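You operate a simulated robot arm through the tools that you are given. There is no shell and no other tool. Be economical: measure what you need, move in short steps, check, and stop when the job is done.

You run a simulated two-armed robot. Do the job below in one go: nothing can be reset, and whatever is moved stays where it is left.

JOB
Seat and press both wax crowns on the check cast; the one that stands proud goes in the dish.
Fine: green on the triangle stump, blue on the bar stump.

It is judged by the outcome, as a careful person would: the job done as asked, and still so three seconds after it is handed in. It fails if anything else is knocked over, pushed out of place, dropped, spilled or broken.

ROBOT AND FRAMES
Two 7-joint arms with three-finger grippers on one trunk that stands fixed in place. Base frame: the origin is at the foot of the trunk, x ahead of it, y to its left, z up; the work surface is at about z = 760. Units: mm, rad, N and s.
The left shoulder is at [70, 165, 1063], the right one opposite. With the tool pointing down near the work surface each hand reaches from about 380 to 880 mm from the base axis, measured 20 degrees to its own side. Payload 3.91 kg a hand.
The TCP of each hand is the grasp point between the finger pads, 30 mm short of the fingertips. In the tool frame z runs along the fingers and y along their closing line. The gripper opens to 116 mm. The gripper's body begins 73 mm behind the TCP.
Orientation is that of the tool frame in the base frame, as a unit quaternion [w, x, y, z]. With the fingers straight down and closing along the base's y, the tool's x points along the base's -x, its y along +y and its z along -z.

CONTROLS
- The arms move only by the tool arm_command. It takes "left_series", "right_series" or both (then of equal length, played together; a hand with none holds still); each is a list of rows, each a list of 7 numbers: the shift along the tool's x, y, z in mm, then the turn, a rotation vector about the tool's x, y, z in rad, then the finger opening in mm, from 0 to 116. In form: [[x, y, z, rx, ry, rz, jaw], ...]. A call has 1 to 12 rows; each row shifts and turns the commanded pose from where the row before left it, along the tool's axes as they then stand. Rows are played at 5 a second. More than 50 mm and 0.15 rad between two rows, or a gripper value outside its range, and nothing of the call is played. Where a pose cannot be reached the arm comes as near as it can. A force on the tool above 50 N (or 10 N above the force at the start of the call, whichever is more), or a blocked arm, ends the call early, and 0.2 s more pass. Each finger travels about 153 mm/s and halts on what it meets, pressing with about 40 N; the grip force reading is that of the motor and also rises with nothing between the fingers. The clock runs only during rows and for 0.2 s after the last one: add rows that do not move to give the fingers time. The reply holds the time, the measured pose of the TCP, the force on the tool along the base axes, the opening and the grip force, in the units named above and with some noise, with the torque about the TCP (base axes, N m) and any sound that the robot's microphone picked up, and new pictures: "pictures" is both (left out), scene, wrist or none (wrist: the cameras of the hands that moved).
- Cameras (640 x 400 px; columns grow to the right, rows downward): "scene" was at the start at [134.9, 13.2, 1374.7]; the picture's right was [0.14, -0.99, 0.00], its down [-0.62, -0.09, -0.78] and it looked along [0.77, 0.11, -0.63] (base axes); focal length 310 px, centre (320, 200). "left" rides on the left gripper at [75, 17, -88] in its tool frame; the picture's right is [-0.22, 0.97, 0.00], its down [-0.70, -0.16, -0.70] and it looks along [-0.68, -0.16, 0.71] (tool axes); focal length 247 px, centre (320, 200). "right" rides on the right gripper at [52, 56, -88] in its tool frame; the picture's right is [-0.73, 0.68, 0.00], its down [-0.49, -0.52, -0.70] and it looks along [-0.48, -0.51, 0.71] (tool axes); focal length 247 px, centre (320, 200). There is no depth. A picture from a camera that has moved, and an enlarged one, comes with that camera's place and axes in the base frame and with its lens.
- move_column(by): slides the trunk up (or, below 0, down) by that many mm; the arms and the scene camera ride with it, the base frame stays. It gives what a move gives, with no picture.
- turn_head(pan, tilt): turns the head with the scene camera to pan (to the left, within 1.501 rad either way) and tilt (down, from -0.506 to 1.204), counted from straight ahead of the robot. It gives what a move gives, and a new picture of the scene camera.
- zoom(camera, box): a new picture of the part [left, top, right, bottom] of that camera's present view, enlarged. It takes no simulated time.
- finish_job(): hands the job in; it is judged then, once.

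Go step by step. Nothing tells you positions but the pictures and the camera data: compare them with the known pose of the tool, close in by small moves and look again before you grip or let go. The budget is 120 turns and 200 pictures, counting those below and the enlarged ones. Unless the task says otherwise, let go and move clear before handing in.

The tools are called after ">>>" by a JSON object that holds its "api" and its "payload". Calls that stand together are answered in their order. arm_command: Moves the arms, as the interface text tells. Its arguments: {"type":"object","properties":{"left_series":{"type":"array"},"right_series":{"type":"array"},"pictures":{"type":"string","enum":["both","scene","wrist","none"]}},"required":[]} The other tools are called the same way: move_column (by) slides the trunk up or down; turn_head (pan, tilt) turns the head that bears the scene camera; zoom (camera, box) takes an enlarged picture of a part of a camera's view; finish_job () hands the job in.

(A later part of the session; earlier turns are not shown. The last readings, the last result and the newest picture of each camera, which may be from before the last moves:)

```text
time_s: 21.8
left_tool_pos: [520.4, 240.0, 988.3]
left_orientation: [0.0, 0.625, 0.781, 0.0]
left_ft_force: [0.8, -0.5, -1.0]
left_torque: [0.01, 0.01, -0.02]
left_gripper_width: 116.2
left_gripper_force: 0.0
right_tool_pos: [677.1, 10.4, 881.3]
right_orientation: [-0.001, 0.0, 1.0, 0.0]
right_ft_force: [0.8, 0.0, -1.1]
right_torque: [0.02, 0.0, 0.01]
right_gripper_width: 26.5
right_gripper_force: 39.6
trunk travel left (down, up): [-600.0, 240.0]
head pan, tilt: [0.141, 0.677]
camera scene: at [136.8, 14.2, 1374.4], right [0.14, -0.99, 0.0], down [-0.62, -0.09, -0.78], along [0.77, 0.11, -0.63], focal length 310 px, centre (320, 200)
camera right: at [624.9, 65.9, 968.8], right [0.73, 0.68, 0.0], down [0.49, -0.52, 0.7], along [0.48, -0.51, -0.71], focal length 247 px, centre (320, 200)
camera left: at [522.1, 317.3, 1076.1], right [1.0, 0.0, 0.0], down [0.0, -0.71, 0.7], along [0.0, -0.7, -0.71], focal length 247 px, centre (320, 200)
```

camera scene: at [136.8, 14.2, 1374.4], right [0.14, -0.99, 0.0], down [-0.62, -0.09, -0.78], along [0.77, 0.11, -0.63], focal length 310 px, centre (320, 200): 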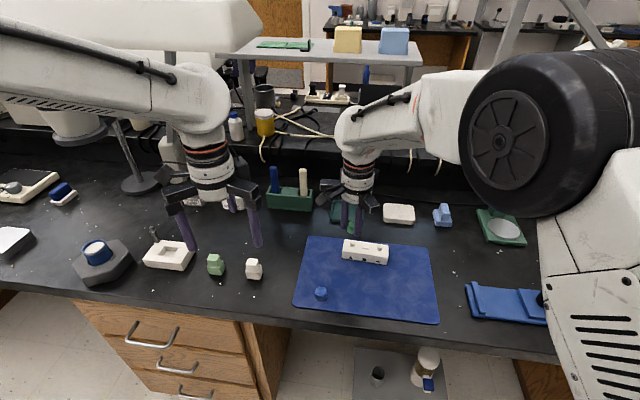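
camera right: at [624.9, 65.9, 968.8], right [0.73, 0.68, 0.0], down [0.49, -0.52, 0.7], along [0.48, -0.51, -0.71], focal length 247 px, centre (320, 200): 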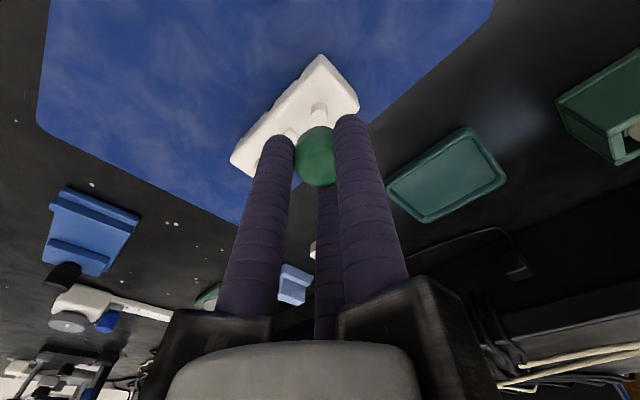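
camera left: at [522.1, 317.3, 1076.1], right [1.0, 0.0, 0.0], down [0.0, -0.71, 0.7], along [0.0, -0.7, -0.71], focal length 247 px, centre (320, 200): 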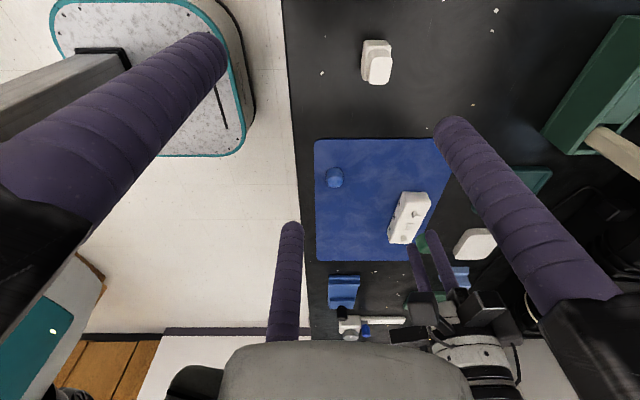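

>>> {"api": "zoom", "payload": {"camera": "left", "box": [380, 185, 444, 249]}}

>>> {"api": "zoom", "payload": {"camera": "scene", "box": [324, 205, 404, 270]}}

>>> {"api": "zoom", "payload": {"camera": "right", "box": [272, 90, 368, 190]}}

```text
6.25 times, centred on (412, 217) of left
camera zoom: at [522.1, 317.3, 1076.1], right [1.0, 0.0, 0.0], down [0.0, -0.71, 0.7], along [0.0, -0.7, -0.71], focal length 1544 px, centre (-255, 94)
```

zoom: 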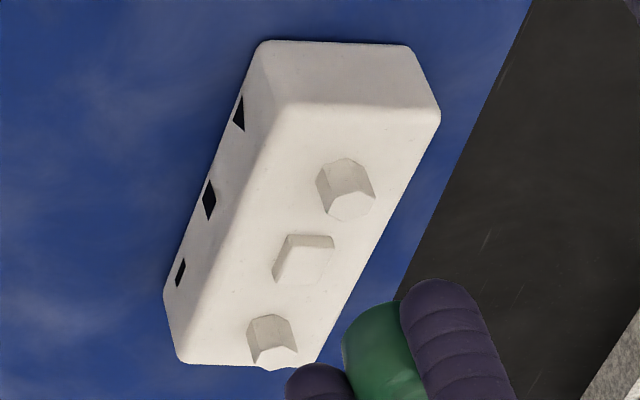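

```text
6.15 times, centred on (364, 238) of scene
camera zoom: at [136.8, 14.2, 1374.4], right [0.14, -0.99, 0.0], down [-0.62, -0.09, -0.78], along [0.77, 0.11, -0.63], focal length 1909 px, centre (49, -31)
```

zoom: 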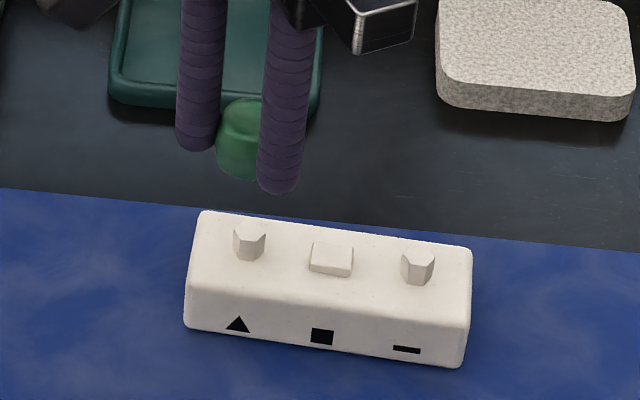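

```text
4.00 times, centred on (320, 140) of right
camera zoom: at [624.9, 65.9, 968.8], right [0.73, 0.68, 0.0], down [0.49, -0.52, 0.7], along [0.48, -0.51, -0.71], focal length 988 px, centre (320, 440)
```

zoom: 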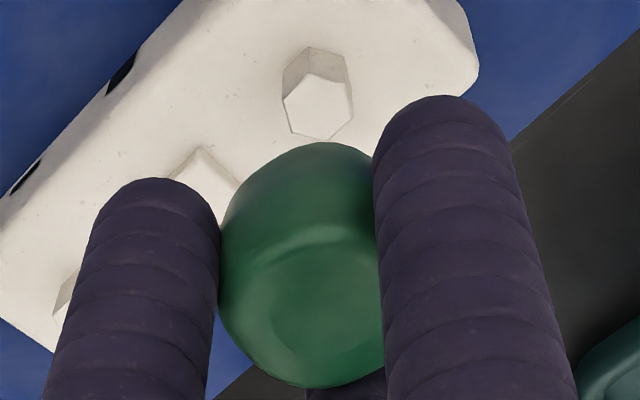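

Combining the three views puts the triangle stump at about (680.5, 7.5). I'm hovering the crown just above it and will compare directly.

>>> {"api": "arm_command", "payload": {"right_series": [[-1.7, -1.5, 13, 0, 0, 0, 5], [-1.7, -1.4, 13, 0, 0, 0, 5], [0, 0, 12, 0, 0, 0, 5], [0, 0, 0, 0, 0, 0, 5]], "pictures": "none"}}

>>> {"api": "zoom", "payload": {"camera": "left", "box": [380, 185, 444, 249]}}

>>> {"api": "zoom", "payload": {"camera": "scene", "box": [324, 215, 404, 270]}}

>>> {"api": "zoom", "payload": {"camera": "right", "box": [272, 90, 368, 190]}}

```text
time_s: 22.8
left_tool_pos: [519.3, 238.0, 989.1]
left_orientation: [0.0, 0.625, 0.781, 0.0]
left_ft_force: [-0.4, -1.0, -0.1]
left_torque: [0.0, -0.02, 0.02]
left_gripper_width: 115.9
left_gripper_force: 0.1
right_tool_pos: [680.6, 6.6, 844.4]
right_orientation: [0.0, 0.001, 1.0, 0.0]
right_ft_force: [0.4, -0.3, -0.4]
right_torque: [0.0, -0.01, 0.02]
right_gripper_width: 26.3
right_gripper_force: 40.0
trunk travel left (down, up): [-600.0, 240.0]
head pan, tilt: [0.141, 0.677]
```

```text
6.25 times, centred on (412, 217) of left
camera zoom: at [520.6, 316.7, 1077.1], right [1.0, 0.0, 0.0], down [0.0, -0.71, 0.7], along [0.0, -0.7, -0.71], focal length 1544 px, centre (-255, 94)
```

zoom: 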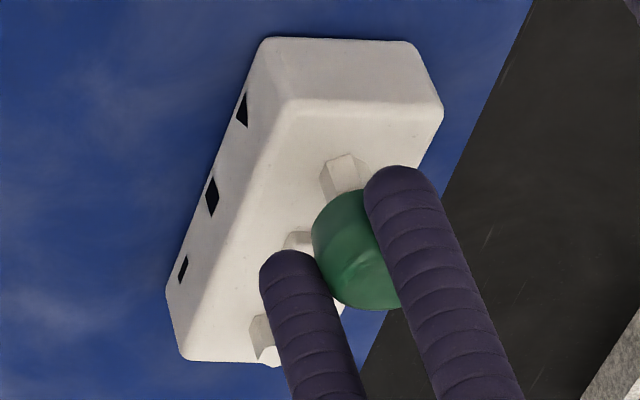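

```text
7.27 times, centred on (364, 242) of scene
camera zoom: at [135.0, 13.3, 1374.7], right [0.14, -0.99, 0.0], down [-0.62, -0.09, -0.78], along [0.77, 0.11, -0.63], focal length 2257 px, centre (0, -109)
```

zoom: 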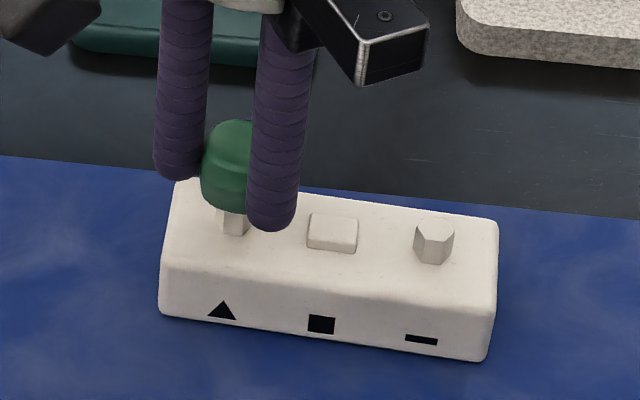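

```text
4.00 times, centred on (320, 140) of right
camera zoom: at [626.9, 62.6, 931.7], right [0.73, 0.68, 0.0], down [0.49, -0.52, 0.7], along [0.48, -0.51, -0.71], focal length 988 px, centre (320, 440)
```

zoom: 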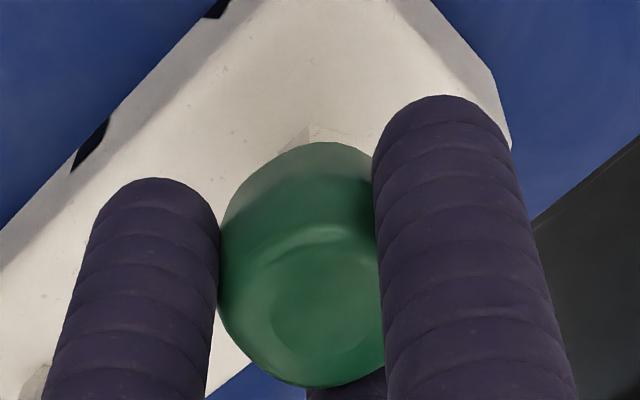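

All three views show the crown aligned over the stump within 1–2 mm. I'm lowering it slowly and watching the force.

>>> {"api": "arm_command", "payload": {"right_series": [[0, 1, 4, 0, 0, 0, 5], [0, 0, 3, 0, 0, 0, 5], [0, 0, 3, 0, 0, 0, 5], [0, 0, 0, 0, 0, 0, 5]], "pictures": "none"}}

>>> {"api": "zoom", "payload": {"camera": "scene", "box": [324, 215, 404, 270]}}

>>> {"api": "zoom", "payload": {"camera": "left", "box": [400, 195, 440, 235]}}

```text
time_s: 23.8
left_tool_pos: [518.3, 238.4, 989.7]
left_orientation: [0.0, 0.624, 0.781, 0.0]
left_ft_force: [0.0, -0.1, 0.2]
left_torque: [0.01, 0.0, -0.03]
left_gripper_width: 116.0
left_gripper_force: 0.1
right_tool_pos: [679.7, 7.0, 832.5]
right_orientation: [0.0, 0.0, 1.0, 0.0]
right_ft_force: [0.8, 0.4, -0.1]
right_torque: [-0.02, -0.02, 0.01]
right_gripper_width: 26.3
right_gripper_force: 39.9
trunk travel left (down, up): [-600.0, 240.0]
head pan, tilt: [0.141, 0.677]
```

```text
7.27 times, centred on (364, 242) of scene
camera zoom: at [134.9, 13.2, 1374.7], right [0.14, -0.99, 0.0], down [-0.62, -0.09, -0.78], along [0.77, 0.11, -0.63], focal length 2257 px, centre (0, -109)
```

zoom: 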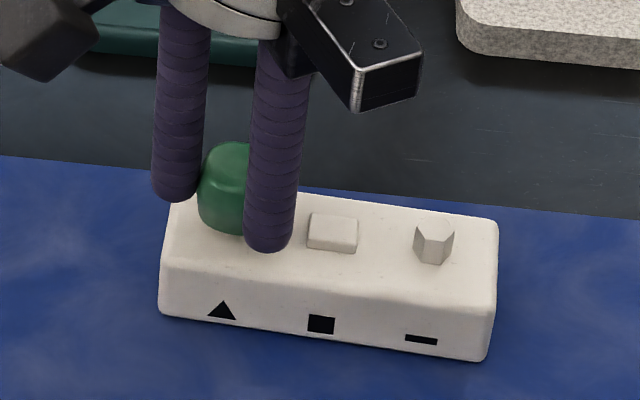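

```text
10.00 times, centred on (420, 215) of left
camera zoom: at [520.5, 316.7, 1077.2], right [1.0, 0.0, 0.0], down [0.0, -0.71, 0.7], along [0.0, -0.7, -0.71], focal length 2470 px, centre (-680, 50)
```

zoom: 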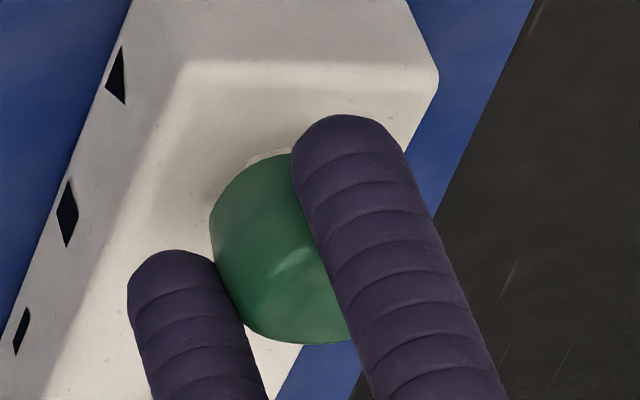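

>>> {"api": "arm_command", "payload": {"right_series": [[0, 0, 2, 0, 0, 0, 5], [0, 0, 2, 0, 0, 0, 5], [0, 0, 1.5, 0, 0, 0, 5], [0, 0, 1.5, 0, 0, 0, 5], [0, 0, 0, 0, 0, 0, 5]], "pictures": "none"}}

>>> {"api": "zoom", "payload": {"camera": "scene", "box": [324, 215, 404, 270]}}

>>> {"api": "zoom", "payload": {"camera": "left", "box": [400, 195, 440, 235]}}

```text
time_s: 25.0
left_tool_pos: [517.1, 238.3, 989.9]
left_orientation: [0.0, 0.625, 0.781, 0.001]
left_ft_force: [0.2, -0.4, -0.4]
left_torque: [-0.02, 0.0, 0.01]
left_gripper_width: 116.1
left_gripper_force: 0.0
right_tool_pos: [680.4, 7.1, 830.9]
right_orientation: [0.002, -0.001, 1.0, 0.001]
right_ft_force: [1.9, -0.7, 22.5]
right_torque: [0.11, 0.0, 0.0]
right_gripper_width: 26.2
right_gripper_force: 40.2
trunk travel left (down, up): [-600.0, 240.0]
head pan, tilt: [0.141, 0.677]
```

```text
7.27 times, centred on (364, 242) of scene
camera zoom: at [132.2, 13.2, 1375.2], right [0.14, -0.99, 0.0], down [-0.62, -0.09, -0.78], along [0.77, 0.11, -0.63], focal length 2257 px, centre (0, -109)
```

zoom: 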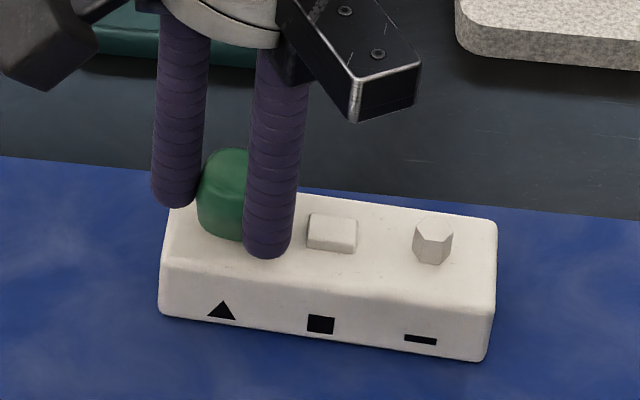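

```text
10.00 times, centred on (420, 215) of left
camera zoom: at [518.4, 316.6, 1078.6], right [1.0, 0.0, 0.0], down [0.0, -0.71, 0.7], along [0.0, -0.7, -0.71], focal length 2470 px, centre (-680, 50)
```

zoom: 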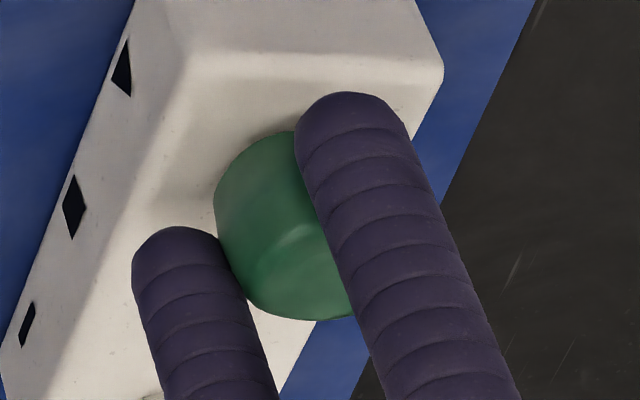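

Contact came with about 22 N of press at z 831. I'm easing off the force, opening, and lifting clear to see how it sits.

>>> {"api": "arm_command", "payload": {"right_series": [[0, 0, -4, 0, 0, 0, 5], [0, 0, 0, 0, 0, 0, 5], [0, 0, 0, 0, 0, 0, 34], [0, 0, 0, 0, 0, 0, 44], [0, 0, -5, 0, 0, 0, 50], [0, 0, -25, 0, 0, 0, 50], [0, 0, -40, 0, 0, 0, 50], [0, 0, -10, 0, 0, 0, 50]], "pictures": "none"}}

>>> {"api": "zoom", "payload": {"camera": "scene", "box": [324, 215, 404, 270]}}

>>> {"api": "zoom", "payload": {"camera": "left", "box": [400, 195, 440, 235]}}

```text
time_s: 26.8
left_tool_pos: [518.8, 239.0, 988.0]
left_orientation: [0.0, 0.625, 0.781, 0.001]
left_ft_force: [0.0, -1.2, -0.6]
left_torque: [0.0, 0.04, 0.02]
left_gripper_width: 115.9
left_gripper_force: 0.1
right_tool_pos: [679.4, 8.0, 909.8]
right_orientation: [0.0, 0.0, 1.0, 0.0]
right_ft_force: [0.2, -0.3, -1.1]
right_torque: [0.0, 0.0, 0.0]
right_gripper_width: 50.1
right_gripper_force: 0.0
trunk travel left (down, up): [-600.0, 240.0]
head pan, tilt: [0.141, 0.677]
```

```text
7.27 times, centred on (364, 242) of scene
camera zoom: at [135.3, 13.3, 1374.6], right [0.14, -0.99, 0.0], down [-0.62, -0.09, -0.78], along [0.77, 0.11, -0.63], focal length 2257 px, centre (0, -109)
```

zoom: 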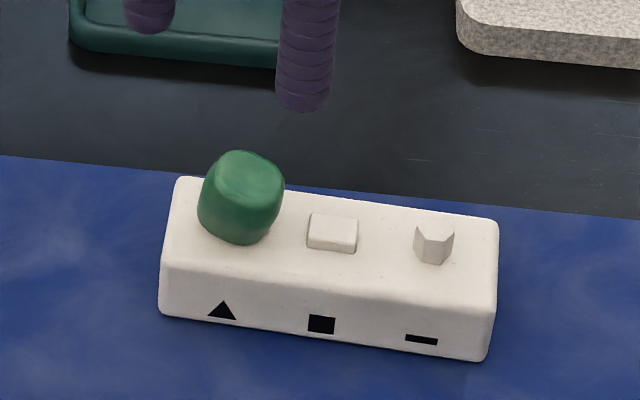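

```text
10.00 times, centred on (420, 215) of left
camera zoom: at [520.8, 316.8, 1077.0], right [1.0, 0.0, 0.0], down [0.0, -0.71, 0.7], along [0.0, -0.7, -0.71], focal length 2470 px, centre (-680, 50)
```

zoom: 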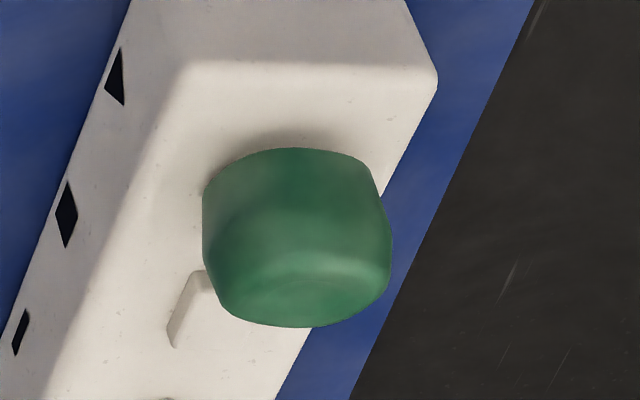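

Green sits on the triangle stump. I'll press down with the fingers closed to seat it fully.

>>> {"api": "arm_command", "payload": {"right_series": [[0, 0, 0, 0, 0, 0, 0], [0, 0, 0, 0, 0, 0, 0], [0, 0, 25, 0, 0, 0, 0], [0, 0, 23, 0, 0, 0, 0], [0, 0, 4, 0, 0, 0, 0], [0, 0, 3, 0, 0, 0, 0], [0, 0, 3, 0, 0, 0, 0], [0, 0, 2, 0, 0, 0, 0], [0, 0, 0, 0, 0, 0, 0]], "pictures": "none"}}

>>> {"api": "zoom", "payload": {"camera": "scene", "box": [324, 215, 404, 270]}}

```text
time_s: 28.8
left_tool_pos: [518.8, 237.5, 989.2]
left_orientation: [0.001, 0.625, 0.781, 0.0]
left_ft_force: [-0.2, 0.3, 0.6]
left_torque: [0.04, 0.04, -0.01]
left_gripper_width: 115.8
left_gripper_force: 0.0
right_tool_pos: [680.5, 7.0, 849.7]
right_orientation: [0.001, 0.0, 1.0, -0.001]
right_ft_force: [-0.5, -0.9, 0.6]
right_torque: [-0.01, -0.02, -0.03]
right_gripper_width: 9.2
right_gripper_force: 40.2
trunk travel left (down, up): [-600.0, 240.0]
head pan, tilt: [0.141, 0.677]
```

```text
7.27 times, centred on (364, 242) of scene
camera zoom: at [134.9, 13.3, 1374.7], right [0.14, -0.99, 0.0], down [-0.62, -0.09, -0.78], along [0.77, 0.11, -0.63], focal length 2257 px, centre (0, -109)
```

zoom: 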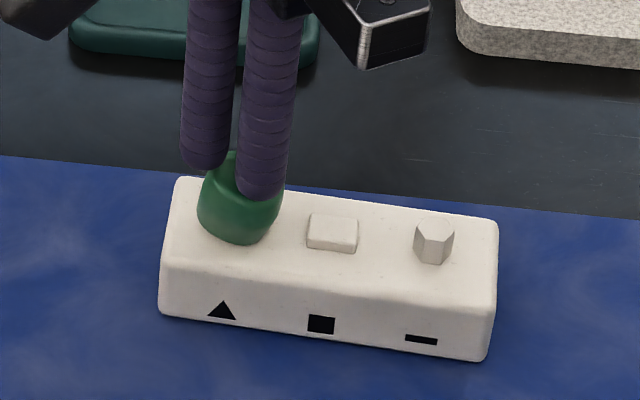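

Not touching yet at z 850. I'm going down in small steps until a firm press.

>>> {"api": "arm_command", "payload": {"right_series": [[0, 0, 2, 0, 0, 0, 0], [0, 0, 2, 0, 0, 0, 0], [0, 0, 2, 0, 0, 0, 0], [0, 0, 0, 0, 0, 0, 0]], "pictures": "none"}}

```text
time_s: 29.8
left_tool_pos: [518.0, 239.6, 989.5]
left_orientation: [0.0, 0.625, 0.781, 0.0]
left_ft_force: [1.1, 0.1, 0.1]
left_torque: [-0.04, 0.02, 0.0]
left_gripper_width: 116.1
left_gripper_force: 0.0
right_tool_pos: [680.1, 7.9, 846.5]
right_orientation: [0.001, -0.001, 1.0, 0.0]
right_ft_force: [1.8, 1.9, 12.5]
right_torque: [-0.02, -0.15, -0.01]
right_gripper_width: 8.9
right_gripper_force: 39.7
trunk travel left (down, up): [-600.0, 240.0]
head pan, tilt: [0.141, 0.677]
```

>>> {"api": "arm_command", "payload": {"right_series": [[0, 0, 2, 0, 0, 0, 0], [0, 0, 2, 0, 0, 0, 0], [0, 0, 0, 0, 0, 0, 0], [0, 0, 0, 0, 0, 0, 0]], "pictures": "none"}}

>>> {"api": "zoom", "payload": {"camera": "left", "box": [400, 195, 440, 235]}}

```text
time_s: 30.8
left_tool_pos: [515.9, 239.0, 992.1]
left_orientation: [0.001, 0.624, 0.781, 0.001]
left_ft_force: [-0.2, 1.1, 0.1]
left_torque: [-0.03, -0.01, -0.01]
left_gripper_width: 115.8
left_gripper_force: 0.0
right_tool_pos: [679.0, 7.4, 846.6]
right_orientation: [0.005, 0.0, 1.0, 0.001]
right_ft_force: [5.2, 0.0, 40.3]
right_torque: [-0.13, -0.28, 0.04]
right_gripper_width: 9.1
right_gripper_force: 39.5
trunk travel left (down, up): [-600.0, 240.0]
head pan, tilt: [0.141, 0.677]
```

```text
10.00 times, centred on (420, 215) of left
camera zoom: at [517.2, 316.6, 1079.2], right [1.0, 0.0, 0.0], down [0.0, -0.71, 0.7], along [0.0, -0.7, -0.71], focal length 2470 px, centre (-680, 50)
```

zoom: 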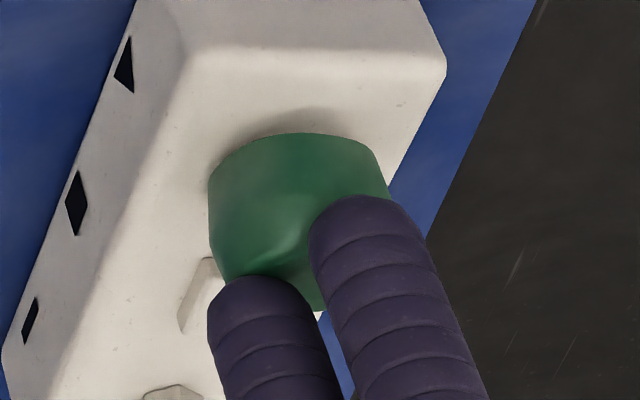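

Green is firmly pressed (40 N) with its top near z 817. I'll lift off, open and check the rim gap.

>>> {"api": "arm_command", "payload": {"right_series": [[0, 0, -8, 0, 0, 0, 0], [0, 0, -40, 0, 0, 0, 0], [24, 20, -30, 0, 0, 0, 60], [40, 20, 0, 0, 0, 0, 60], [40, 20, 0, 0, 0, 0, 60], [36, 0, 0, 0, 0, 0, 60], [0, 0, 0, 0, 0, 0, 60]], "pictures": "both"}}

>>> {"api": "zoom", "payload": {"camera": "left", "box": [400, 195, 432, 220]}}

>>> {"api": "zoom", "payload": {"camera": "scene", "box": [334, 225, 382, 265]}}

```text
time_s: 32.4
left_tool_pos: [520.9, 238.5, 988.5]
left_orientation: [0.0, 0.625, 0.781, -0.001]
left_ft_force: [0.6, 0.5, 0.0]
left_torque: [0.02, 0.03, -0.01]
left_gripper_width: 116.0
left_gripper_force: 0.1
right_tool_pos: [547.1, 60.8, 926.0]
right_orientation: [-0.001, 0.01, 1.0, 0.015]
right_ft_force: [0.7, -0.6, -0.2]
right_torque: [-0.01, 0.01, 0.02]
right_gripper_width: 60.1
right_gripper_force: 0.0
trunk travel left (down, up): [-600.0, 240.0]
head pan, tilt: [0.141, 0.677]
camera scene: at [136.4, 13.0, 1374.5], right [0.14, -0.99, 0.0], down [-0.62, -0.09, -0.78], along [0.77, 0.11, -0.63], focal length 310 px, centre (320, 200)
camera right: at [495.8, 114.3, 1015.3], right [0.75, 0.66, 0.02], down [0.48, -0.55, 0.68], along [0.46, -0.5, -0.73], focal length 247 px, centre (320, 200)
```

scene: 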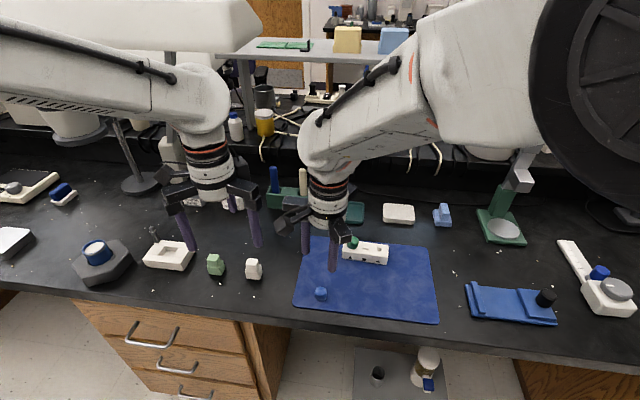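
right: 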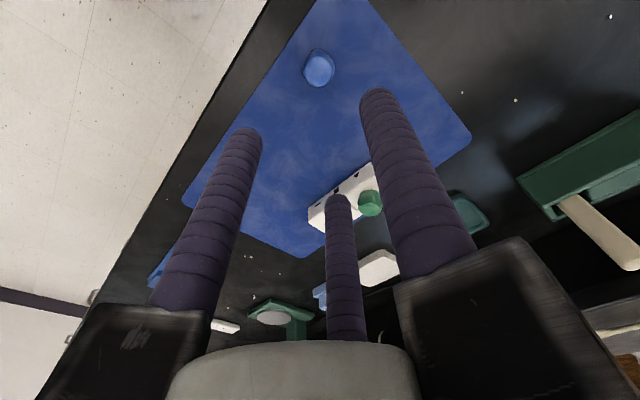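

```text
16.00 times, centred on (416, 208) of left
camera zoom: at [521.7, 316.5, 1076.5], right [1.0, 0.0, 0.0], down [0.0, -0.71, 0.7], along [0.0, -0.7, -0.71], focal length 3952 px, centre (-1216, 80)
```

zoom: 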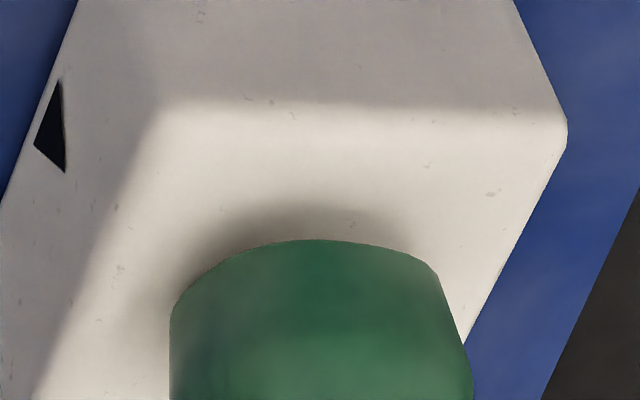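

```text
10.00 times, centred on (358, 245) of scene
camera zoom: at [136.4, 13.0, 1374.5], right [0.14, -0.99, 0.0], down [-0.62, -0.09, -0.78], along [0.77, 0.11, -0.63], focal length 3103 px, centre (-60, -250)
```

zoom: 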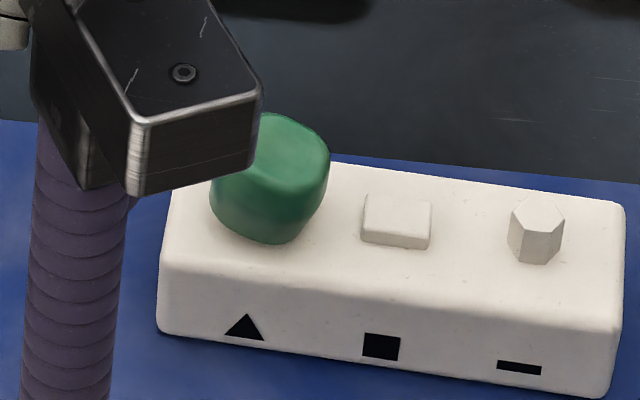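

The gap isn't visible from above, so I'll compare after placing blue. I'm moving the right hand over blue at about (541, 68.5).

>>> {"api": "arm_command", "payload": {"right_series": [[3, 4, 40, 0, 0, 0, 60], [2.6, 3.7, 40, 0, 0, 0, 60], [0, 0, 0, 0, 0, 0, 60], [0, 0, 0, 0, 0, 0, 60]], "pictures": "wrist"}}

>>> {"api": "zoom", "payload": {"camera": "right", "box": [240, 60, 400, 160]}}

```text
time_s: 33.6
left_tool_pos: [518.5, 238.2, 989.3]
left_orientation: [0.0, 0.624, 0.781, 0.0]
left_ft_force: [0.2, 0.3, 0.0]
left_torque: [-0.02, -0.01, 0.0]
left_gripper_width: 115.9
left_gripper_force: 0.1
right_tool_pos: [556.4, 64.6, 872.3]
right_orientation: [0.006, 0.03, 0.998, 0.048]
right_ft_force: [0.6, -0.7, -0.2]
right_torque: [0.03, 0.04, -0.01]
right_gripper_width: 59.7
right_gripper_force: 0.1
trunk travel left (down, up): [-600.0, 240.0]
head pan, tilt: [0.141, 0.677]
stopped in row 4 (right hand): the arm was blocked; the commanded pose is now the measured one
camera right: at [507.0, 113.9, 965.8], right [0.77, 0.63, 0.07], down [0.44, -0.62, 0.65], along [0.45, -0.47, -0.76], focal length 247 px, centre (320, 200)
```

right: 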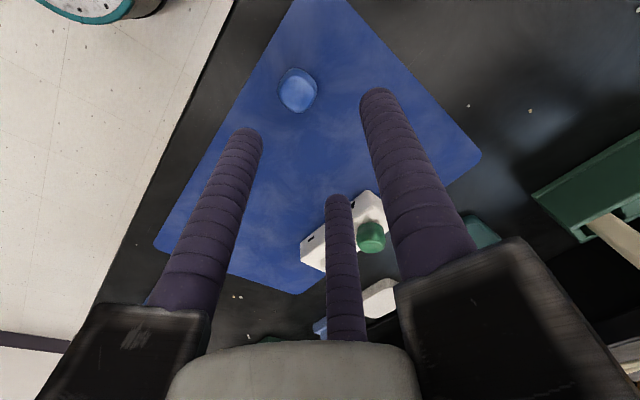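

```text
4.00 times, centred on (320, 110) of right
camera zoom: at [507.0, 113.9, 965.8], right [0.77, 0.63, 0.07], down [0.44, -0.62, 0.65], along [0.45, -0.47, -0.76], focal length 988 px, centre (320, 560)
```

zoom: 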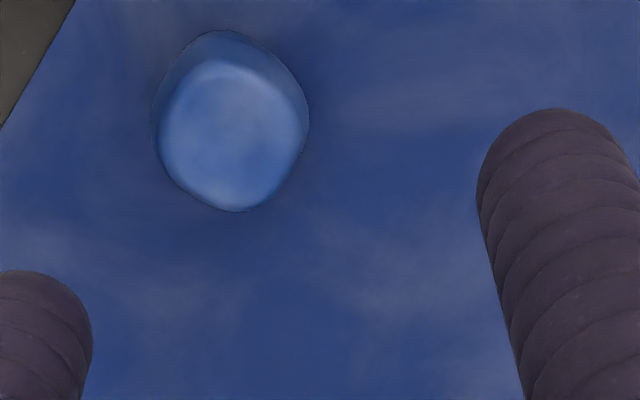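

The right arm is at its reach limit there (blocked and slightly tilted), so I'll withdraw it upright to its side and use the left hand for blue.

>>> {"api": "arm_command", "payload": {"right_series": [[-5, -30, -30, 0, 0, 0, 60], [-10, -38, -20, 0, 0, 0, 60], [-10, -38, -20, 0.096, 0.012, -0.06, 60], [-10, -38, -15, 0, 0, 0, 60], [-10, -38, -15, 0, 0, 0, 60], [-10, -38, -10, 0, 0, 0, 60], [-10, -38, 0, 0, 0, 0, 60], [0, 0, 0, 0, 0, 0, 60]], "pictures": "none"}}

>>> {"api": "arm_command", "payload": {"left_series": [[-34.2, -3, 21.8, 0, 0, 0, 70], [-34.2, -3, 21.8, 0, 0, 0, 70], [-34.2, -3, 21.8, 0, 0, 0, 60], [-34.2, -3, 21.8, 0, 0, 0, 60], [-34.2, -3, 21.8, 0, 0, 0, 60], [0, 0, 0, 0, 0, 0, 60]], "pictures": "both"}}

>>> {"api": "zoom", "payload": {"camera": "left", "box": [240, 80, 400, 180]}}

```text
time_s: 35.4
left_tool_pos: [518.9, 239.6, 988.1]
left_orientation: [0.0, 0.625, 0.781, 0.0]
left_ft_force: [0.3, 0.6, 0.0]
left_torque: [-0.05, -0.03, 0.02]
left_gripper_width: 116.1
left_gripper_force: 0.1
right_tool_pos: [612.5, -199.5, 971.4]
right_orientation: [-0.001, -0.001, 1.0, -0.003]
right_ft_force: [-0.2, 1.4, 0.7]
right_torque: [0.0, -0.01, 0.01]
right_gripper_width: 60.1
right_gripper_force: 0.1
trunk travel left (down, up): [-600.0, 240.0]
head pan, tilt: [0.141, 0.677]
```

```text
time_s: 36.8
left_tool_pos: [540.2, 68.7, 880.0]
left_orientation: [0.0, 0.624, 0.781, -0.001]
left_ft_force: [-0.2, 0.2, 0.4]
left_torque: [-0.03, 0.0, -0.01]
left_gripper_width: 60.2
left_gripper_force: 0.0
right_tool_pos: [612.4, -199.2, 969.7]
right_orientation: [0.0, -0.001, 1.0, -0.002]
right_ft_force: [-1.0, -0.6, 0.4]
right_torque: [-0.04, 0.0, -0.02]
right_gripper_width: 60.1
right_gripper_force: 0.0
trunk travel left (down, up): [-600.0, 240.0]
head pan, tilt: [0.141, 0.677]
camera scene: at [134.2, 14.1, 1374.7], right [0.14, -0.99, 0.0], down [-0.62, -0.09, -0.78], along [0.77, 0.11, -0.63], focal length 310 px, centre (320, 200)
camera left: at [541.0, 146.6, 968.4], right [1.0, 0.0, 0.0], down [0.0, -0.71, 0.7], along [0.0, -0.7, -0.71], focal length 247 px, centre (320, 200)
```

scene: 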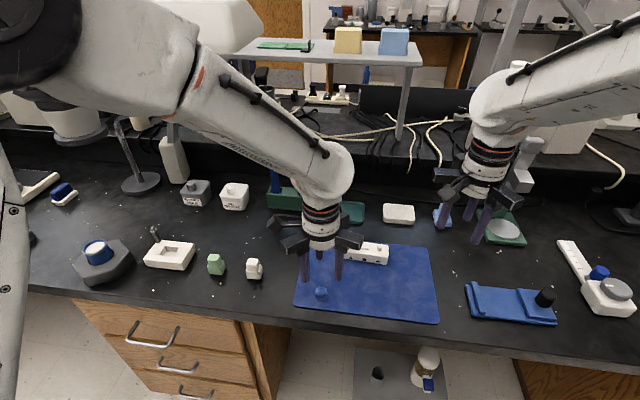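
left: 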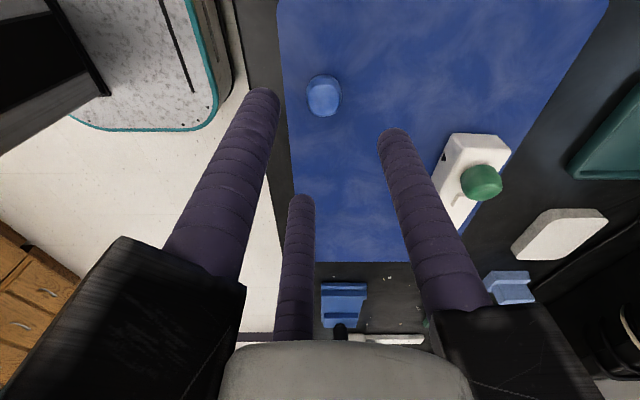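

```text
4.00 times, centred on (320, 130) of left
camera zoom: at [541.0, 146.6, 968.4], right [1.0, 0.0, 0.0], down [0.0, -0.71, 0.7], along [0.0, -0.7, -0.71], focal length 988 px, centre (320, 480)
```

zoom: 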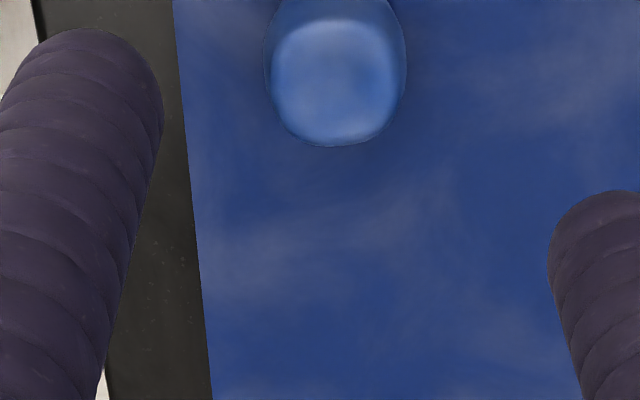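

The left hand is almost centred over blue at about (543, 68). I'm descending, closing low, and lifting slightly.

>>> {"api": "arm_command", "payload": {"left_series": [[-1.3, 2.6, 40, 0, 0, 0, 60], [0, 0, 30, 0, 0, 0, 60], [0, 0, 14.5, 0, 0, 0, 60], [0, 0, 0, 0, 0, 0, 60]], "pictures": "none"}}

>>> {"api": "zoom", "payload": {"camera": "left", "box": [240, 90, 400, 190]}}

```text
time_s: 37.8
left_tool_pos: [544.8, 68.8, 794.8]
left_orientation: [0.0, 0.624, 0.781, 0.0]
left_ft_force: [-0.5, -0.1, 0.0]
left_torque: [0.0, -0.01, 0.01]
left_gripper_width: 59.9
left_gripper_force: 0.0
right_tool_pos: [613.0, -200.2, 970.5]
right_orientation: [0.001, 0.0, 1.0, -0.002]
right_ft_force: [0.5, -1.1, 0.7]
right_torque: [0.0, 0.0, -0.01]
right_gripper_width: 60.1
right_gripper_force: 0.0
trunk travel left (down, up): [-600.0, 240.0]
head pan, tilt: [0.141, 0.677]
```

```text
4.00 times, centred on (320, 140) of left
camera zoom: at [545.8, 146.4, 882.5], right [1.0, 0.0, 0.0], down [0.0, -0.71, 0.7], along [0.0, -0.7, -0.71], focal length 988 px, centre (320, 440)
```

zoom: 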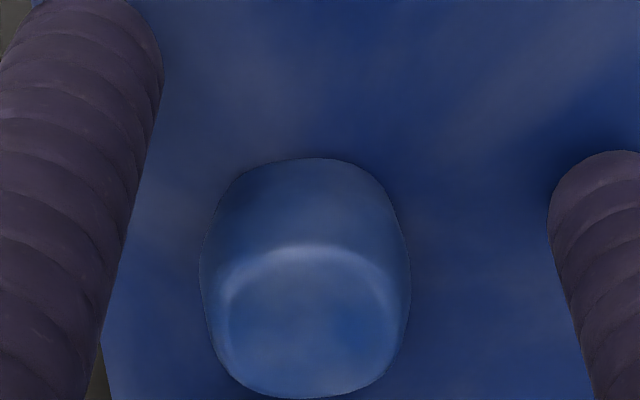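

>>> {"api": "arm_command", "payload": {"left_series": [[0, 0, 0, 0, 0, 0, 40], [0, 0, 0, 0, 0, 0, 30], [0, 0, 0, 0, 0, 0, 20], [0, 0, 0, 0, 0, 0, 5], [0, 0, 0, 0, 0, 0, 5], [0, 0, 0, 0, 0, 0, 5], [0, 0, -3, 0, 0, 0, 5], [0, 0, -5, 0, 0, 0, 5], [0, 0, -8, 0, 0, 0, 5], [0, 0, -10, 0, 0, 0, 5]], "pictures": "wrist"}}

```text
time_s: 40.0
left_tool_pos: [542.8, 67.3, 821.0]
left_orientation: [0.0, 0.625, 0.781, 0.0]
left_ft_force: [0.2, 0.6, -0.9]
left_torque: [0.02, 0.01, -0.03]
left_gripper_width: 26.1
left_gripper_force: 39.8
right_tool_pos: [613.5, -199.1, 972.1]
right_orientation: [-0.001, 0.0, 1.0, -0.001]
right_ft_force: [0.6, 0.8, 0.1]
right_torque: [0.0, 0.03, -0.02]
right_gripper_width: 60.0
right_gripper_force: 0.1
trunk travel left (down, up): [-600.0, 240.0]
head pan, tilt: [0.141, 0.677]
camera left: at [545.8, 146.1, 909.2], right [1.0, 0.0, 0.0], down [0.0, -0.71, 0.7], along [0.0, -0.7, -0.71], focal length 247 px, centre (320, 200)
```

left: 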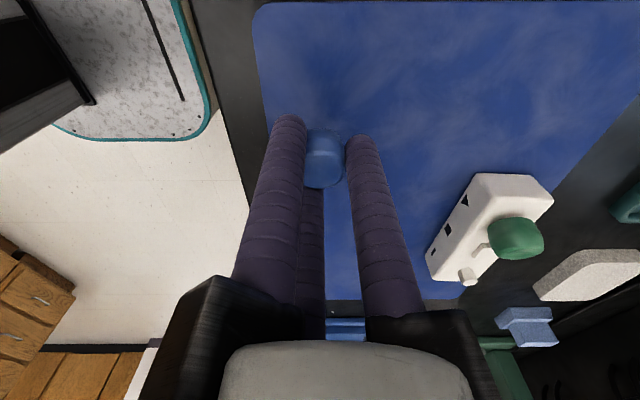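

Blue is held. Before moving, I'll take a low-angle look at the green crown's rim from here.

>>> {"api": "zoom", "payload": {"camera": "left", "box": [456, 190, 568, 290]}}

```text
4.00 times, centred on (512, 240) of left
camera zoom: at [545.8, 146.1, 909.2], right [1.0, 0.0, 0.0], down [0.0, -0.71, 0.7], along [0.0, -0.7, -0.71], focal length 988 px, centre (-448, 40)
```

zoom: 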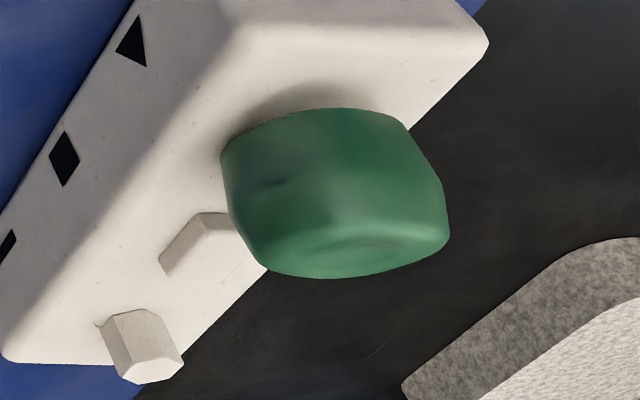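

Now I'm carrying blue to above the bar stump at about (675, −60) and moving the right hand aside.

>>> {"api": "arm_command", "payload": {"left_series": [[0, 0, -31, 0, 0, 0, 5], [0, 0, -31, 0, 0, 0, 5], [0, 0, 0, 0, 0, 0, 5], [-30.6, 20.2, 0, 0, 0, 0, 5], [-30.6, 20.2, 0, 0, 0, 0, 5], [-30.6, 20.2, 0, 0, 0, 0, 5], [-30.6, 20.2, 0, 0, 0, 0, 5], [-30.6, 20.2, 0, 0, 0, 0, 5], [0, 0, 0, 0, 0, 0, 5]], "right_series": [[0, -43, -22, 0, 0, 0, 60], [0, -43, -22, 0, 0, 0, 60], [0, -43, -22, 0, 0, 0, 60], [0, -30, 0, 0, 0, 0, 60], [0, 0, 0, 0, 0, 0, 60], [0, 0, 0, 0, 0, 0, 60], [0, 0, 0, 0, 0, 0, 60], [0, 0, 0, 0, 0, 0, 60], [0, 0, 0, 0, 0, 0, 60]], "pictures": "both"}}

>>> {"api": "zoom", "payload": {"camera": "left", "box": [256, 80, 384, 190]}}

>>> {"api": "zoom", "payload": {"camera": "scene", "box": [324, 205, 404, 270]}}

```text
time_s: 42.0
left_tool_pos: [675.7, -58.6, 882.9]
left_orientation: [0.0, 0.624, 0.781, 0.0]
left_ft_force: [-0.6, -0.3, 0.0]
left_torque: [0.01, -0.01, -0.01]
left_gripper_width: 26.3
left_gripper_force: 40.0
right_tool_pos: [613.0, -356.5, 1038.2]
right_orientation: [0.0, -0.001, 1.0, -0.002]
right_ft_force: [0.6, -0.1, -0.1]
right_torque: [0.02, -0.03, -0.01]
right_gripper_width: 60.0
right_gripper_force: 0.1
trunk travel left (down, up): [-600.0, 240.0]
head pan, tilt: [0.141, 0.677]
camera scene: at [134.3, 13.6, 1374.8], right [0.14, -0.99, 0.0], down [-0.62, -0.09, -0.78], along [0.77, 0.11, -0.63], focal length 310 px, centre (320, 200)
camera right: at [559.5, -300.7, 1126.4], right [0.73, 0.68, 0.0], down [0.49, -0.52, 0.7], along [0.48, -0.51, -0.71], focal length 247 px, centre (320, 200)
camera left: at [677.8, 19.2, 972.1], right [1.0, 0.0, 0.0], down [0.0, -0.71, 0.7], along [0.0, -0.7, -0.71], focal length 247 px, centre (320, 200)
```

scene: 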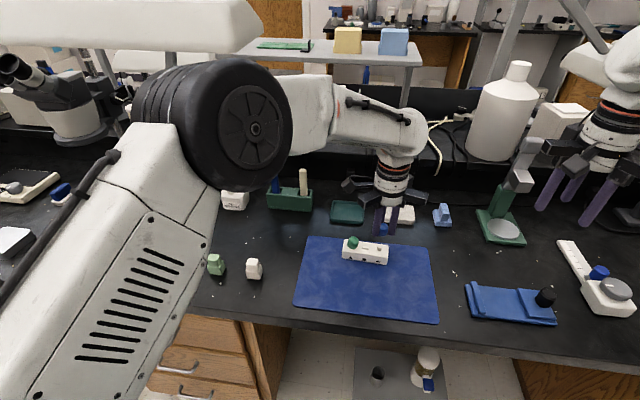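
right: 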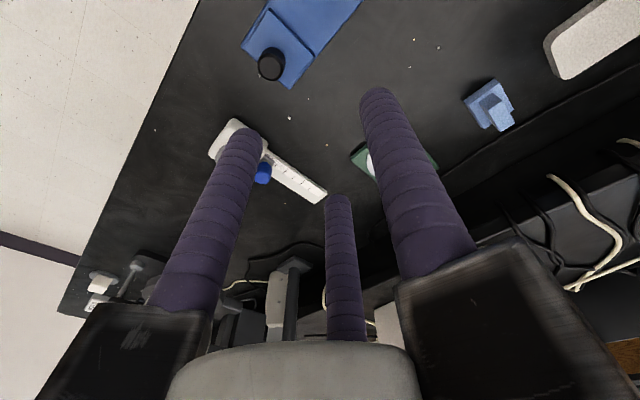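
left: 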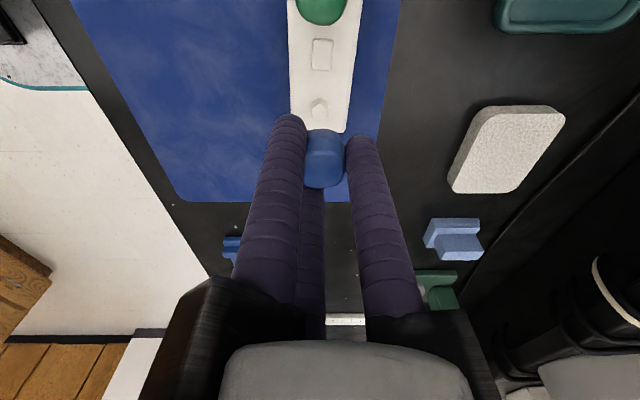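

```text
3.64 times, centred on (320, 135) of left
camera zoom: at [677.8, 19.2, 972.1], right [1.0, 0.0, 0.0], down [0.0, -0.71, 0.7], along [0.0, -0.7, -0.71], focal length 898 px, centre (320, 436)
```

zoom: 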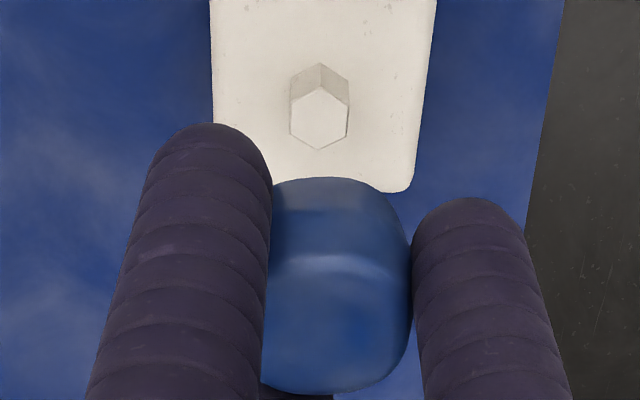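

```text
6.15 times, centred on (364, 238) of scene
camera zoom: at [134.3, 13.6, 1374.8], right [0.14, -0.99, 0.0], down [-0.62, -0.09, -0.78], along [0.77, 0.11, -0.63], focal length 1909 px, centre (49, -31)
```

zoom: 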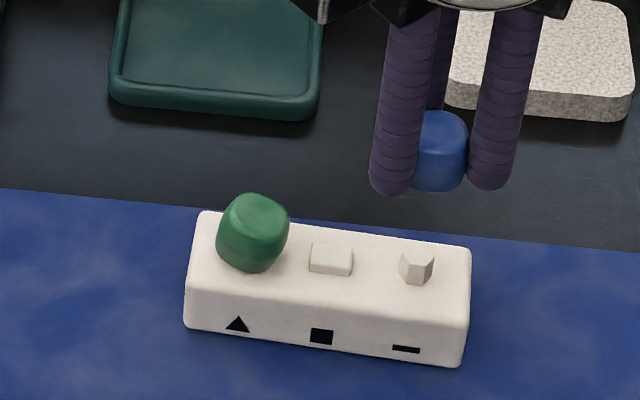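

Blue is nearly centred over the bar stump. I'm lowering to hover and comparing.

>>> {"api": "arm_command", "payload": {"left_series": [[0.5, 0.3, 13, 0, 0, 0, 5], [0, 0, 13, 0, 0, 0, 5], [0, 0, 12, 0, 0, 0, 5], [0, 0, 0, 0, 0, 0, 5]], "pictures": "none"}}

>>> {"api": "zoom", "payload": {"camera": "left", "box": [256, 80, 384, 190]}}

>>> {"api": "zoom", "payload": {"camera": "scene", "box": [324, 215, 404, 270]}}

```text
time_s: 43.0
left_tool_pos: [675.9, -59.3, 845.9]
left_orientation: [-0.001, 0.624, 0.781, 0.0]
left_ft_force: [-1.4, -0.5, -1.2]
left_torque: [0.01, 0.01, -0.03]
left_gripper_width: 26.4
left_gripper_force: 39.3
right_tool_pos: [612.3, -356.7, 1039.2]
right_orientation: [0.001, -0.001, 1.0, -0.002]
right_ft_force: [0.5, 0.2, 0.6]
right_torque: [0.01, 0.04, 0.02]
right_gripper_width: 60.1
right_gripper_force: 0.0
trunk travel left (down, up): [-600.0, 240.0]
head pan, tilt: [0.141, 0.677]
```

```text
3.64 times, centred on (320, 135) of left
camera zoom: at [678.8, 19.7, 934.1], right [1.0, 0.0, 0.0], down [0.0, -0.71, 0.7], along [0.0, -0.7, -0.71], focal length 898 px, centre (320, 436)
```

zoom: 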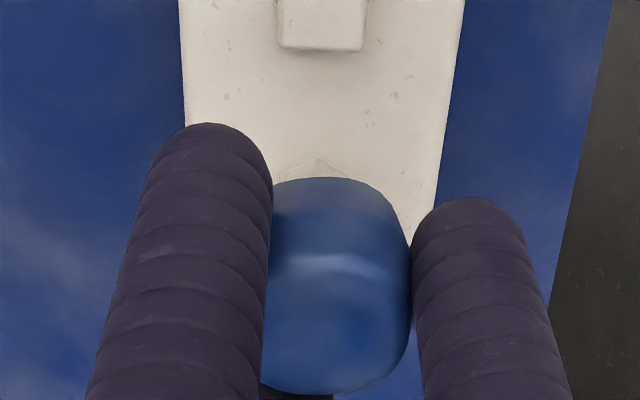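

```text
7.27 times, centred on (364, 242) of scene
camera zoom: at [134.7, 13.1, 1374.7], right [0.14, -0.99, 0.0], down [-0.62, -0.09, -0.78], along [0.77, 0.11, -0.63], focal length 2257 px, centre (0, -109)
```

zoom: 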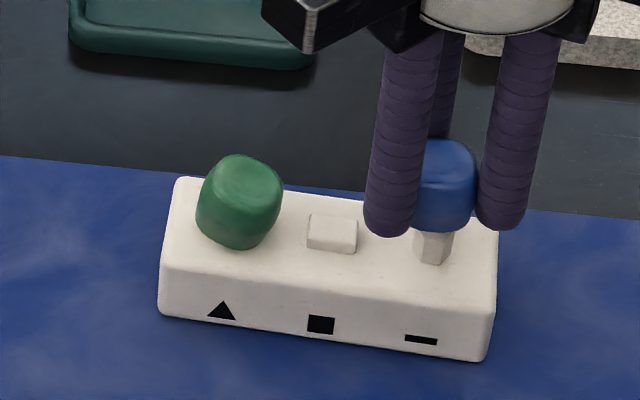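

Aligned. I'm lowering blue slowly.

>>> {"api": "arm_command", "payload": {"left_series": [[0, 0, 4, 0, 0, 0, 5], [0, 0, 4, 0, 0, 0, 5], [0, 0, 3, 0, 0, 0, 5], [0, 0, 0, 0, 0, 0, 5]], "pictures": "none"}}

>>> {"api": "zoom", "payload": {"camera": "scene", "box": [324, 215, 404, 270]}}

```text
time_s: 44.0
left_tool_pos: [676.9, -59.7, 834.2]
left_orientation: [0.0, 0.624, 0.781, 0.0]
left_ft_force: [0.9, -0.1, -0.6]
left_torque: [0.01, 0.0, 0.0]
left_gripper_width: 25.9
left_gripper_force: 39.7
right_tool_pos: [614.1, -356.1, 1039.8]
right_orientation: [0.0, -0.001, 1.0, -0.001]
right_ft_force: [0.6, -0.7, 0.4]
right_torque: [-0.02, 0.01, -0.02]
right_gripper_width: 59.7
right_gripper_force: 0.1
trunk travel left (down, up): [-600.0, 240.0]
head pan, tilt: [0.141, 0.677]
```

```text
7.27 times, centred on (364, 242) of scene
camera zoom: at [134.9, 13.0, 1374.7], right [0.14, -0.99, 0.0], down [-0.62, -0.09, -0.78], along [0.77, 0.11, -0.63], focal length 2257 px, centre (0, -109)
```

zoom: 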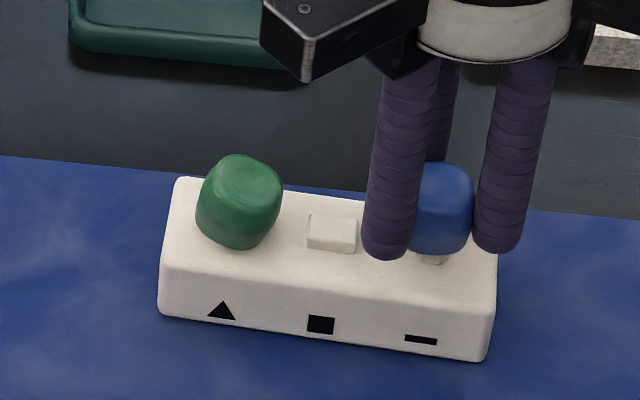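

>>> {"api": "arm_command", "payload": {"left_series": [[0, 0, 2, 0, 0, 0, 5], [0, 0, 2, 0, 0, 0, 5], [0, 0, 2, 0, 0, 0, 5], [0, 0, 0, 0, 0, 0, 5]], "pictures": "none"}}

>>> {"api": "zoom", "payload": {"camera": "scene", "box": [324, 215, 404, 270]}}

```text
time_s: 45.0
left_tool_pos: [676.5, -57.7, 829.9]
left_orientation: [0.001, 0.624, 0.781, 0.0]
left_ft_force: [-0.2, -1.7, 0.2]
left_torque: [-0.03, -0.02, 0.02]
left_gripper_width: 26.2
left_gripper_force: 40.2
right_tool_pos: [613.5, -356.9, 1038.4]
right_orientation: [-0.001, -0.001, 1.0, -0.002]
right_ft_force: [0.0, -0.3, 0.8]
right_torque: [-0.04, -0.05, 0.0]
right_gripper_width: 59.9
right_gripper_force: 0.0
trunk travel left (down, up): [-600.0, 240.0]
head pan, tilt: [0.141, 0.677]
```

```text
7.27 times, centred on (364, 242) of scene
camera zoom: at [134.9, 12.9, 1374.7], right [0.14, -0.99, 0.0], down [-0.62, -0.09, -0.78], along [0.77, 0.11, -0.63], focal length 2257 px, centre (0, -109)
```

zoom: 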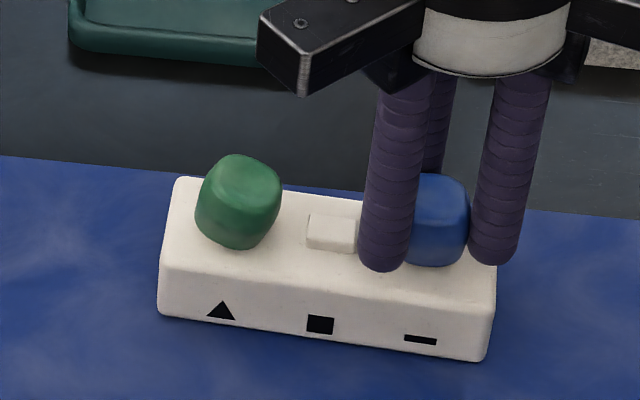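

>>> {"api": "arm_command", "payload": {"left_series": [[0, 0, 1.5, 0, 0, 0, 5], [0, 0, 1.5, 0, 0, 0, 5], [0, 0, 1.5, 0, 0, 0, 5], [0, 0, 0, 0, 0, 0, 5]], "pictures": "none"}}

>>> {"api": "zoom", "payload": {"camera": "scene", "box": [324, 215, 404, 270]}}

```text
time_s: 46.0
left_tool_pos: [677.1, -57.5, 824.4]
left_orientation: [0.001, 0.625, 0.781, 0.0]
left_ft_force: [0.5, -3.8, 4.5]
left_torque: [-0.08, 0.0, 0.01]
left_gripper_width: 26.2
left_gripper_force: 40.0
right_tool_pos: [613.5, -356.7, 1037.8]
right_orientation: [0.0, 0.0, 1.0, -0.003]
right_ft_force: [0.5, 0.4, -0.2]
right_torque: [-0.02, 0.01, 0.01]
right_gripper_width: 60.2
right_gripper_force: 0.1
trunk travel left (down, up): [-600.0, 240.0]
head pan, tilt: [0.141, 0.677]
```

```text
7.27 times, centred on (364, 242) of scene
camera zoom: at [134.3, 12.6, 1374.8], right [0.14, -0.99, 0.0], down [-0.62, -0.09, -0.78], along [0.77, 0.11, -0.63], focal length 2257 px, centre (0, -109)
```

zoom: 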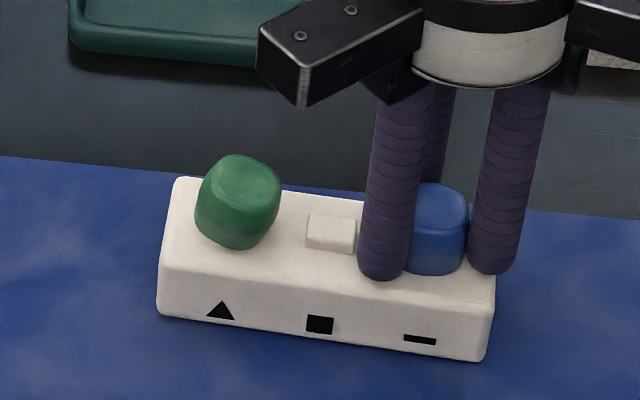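

Blue goes about 6 mm lower than green did. I'll press a little further with it held, then release.

>>> {"api": "arm_command", "payload": {"left_series": [[0, 0, 1.5, 0, 0, 0, 5], [0, 0, 1, 0, 0, 0, 5], [0, 0, 0, 0, 0, 0, 5]], "pictures": "none"}}

```text
time_s: 46.8
left_tool_pos: [677.0, -59.0, 825.3]
left_orientation: [0.002, 0.624, 0.782, 0.001]
left_ft_force: [5.1, -5.0, 17.6]
left_torque: [-0.14, -0.09, 0.01]
left_gripper_width: 26.2
left_gripper_force: 40.2
right_tool_pos: [611.8, -357.4, 1039.1]
right_orientation: [0.001, -0.001, 1.0, -0.001]
right_ft_force: [0.5, -0.8, -0.3]
right_torque: [0.03, 0.03, 0.01]
right_gripper_width: 60.1
right_gripper_force: 0.0
trunk travel left (down, up): [-600.0, 240.0]
head pan, tilt: [0.141, 0.677]
```

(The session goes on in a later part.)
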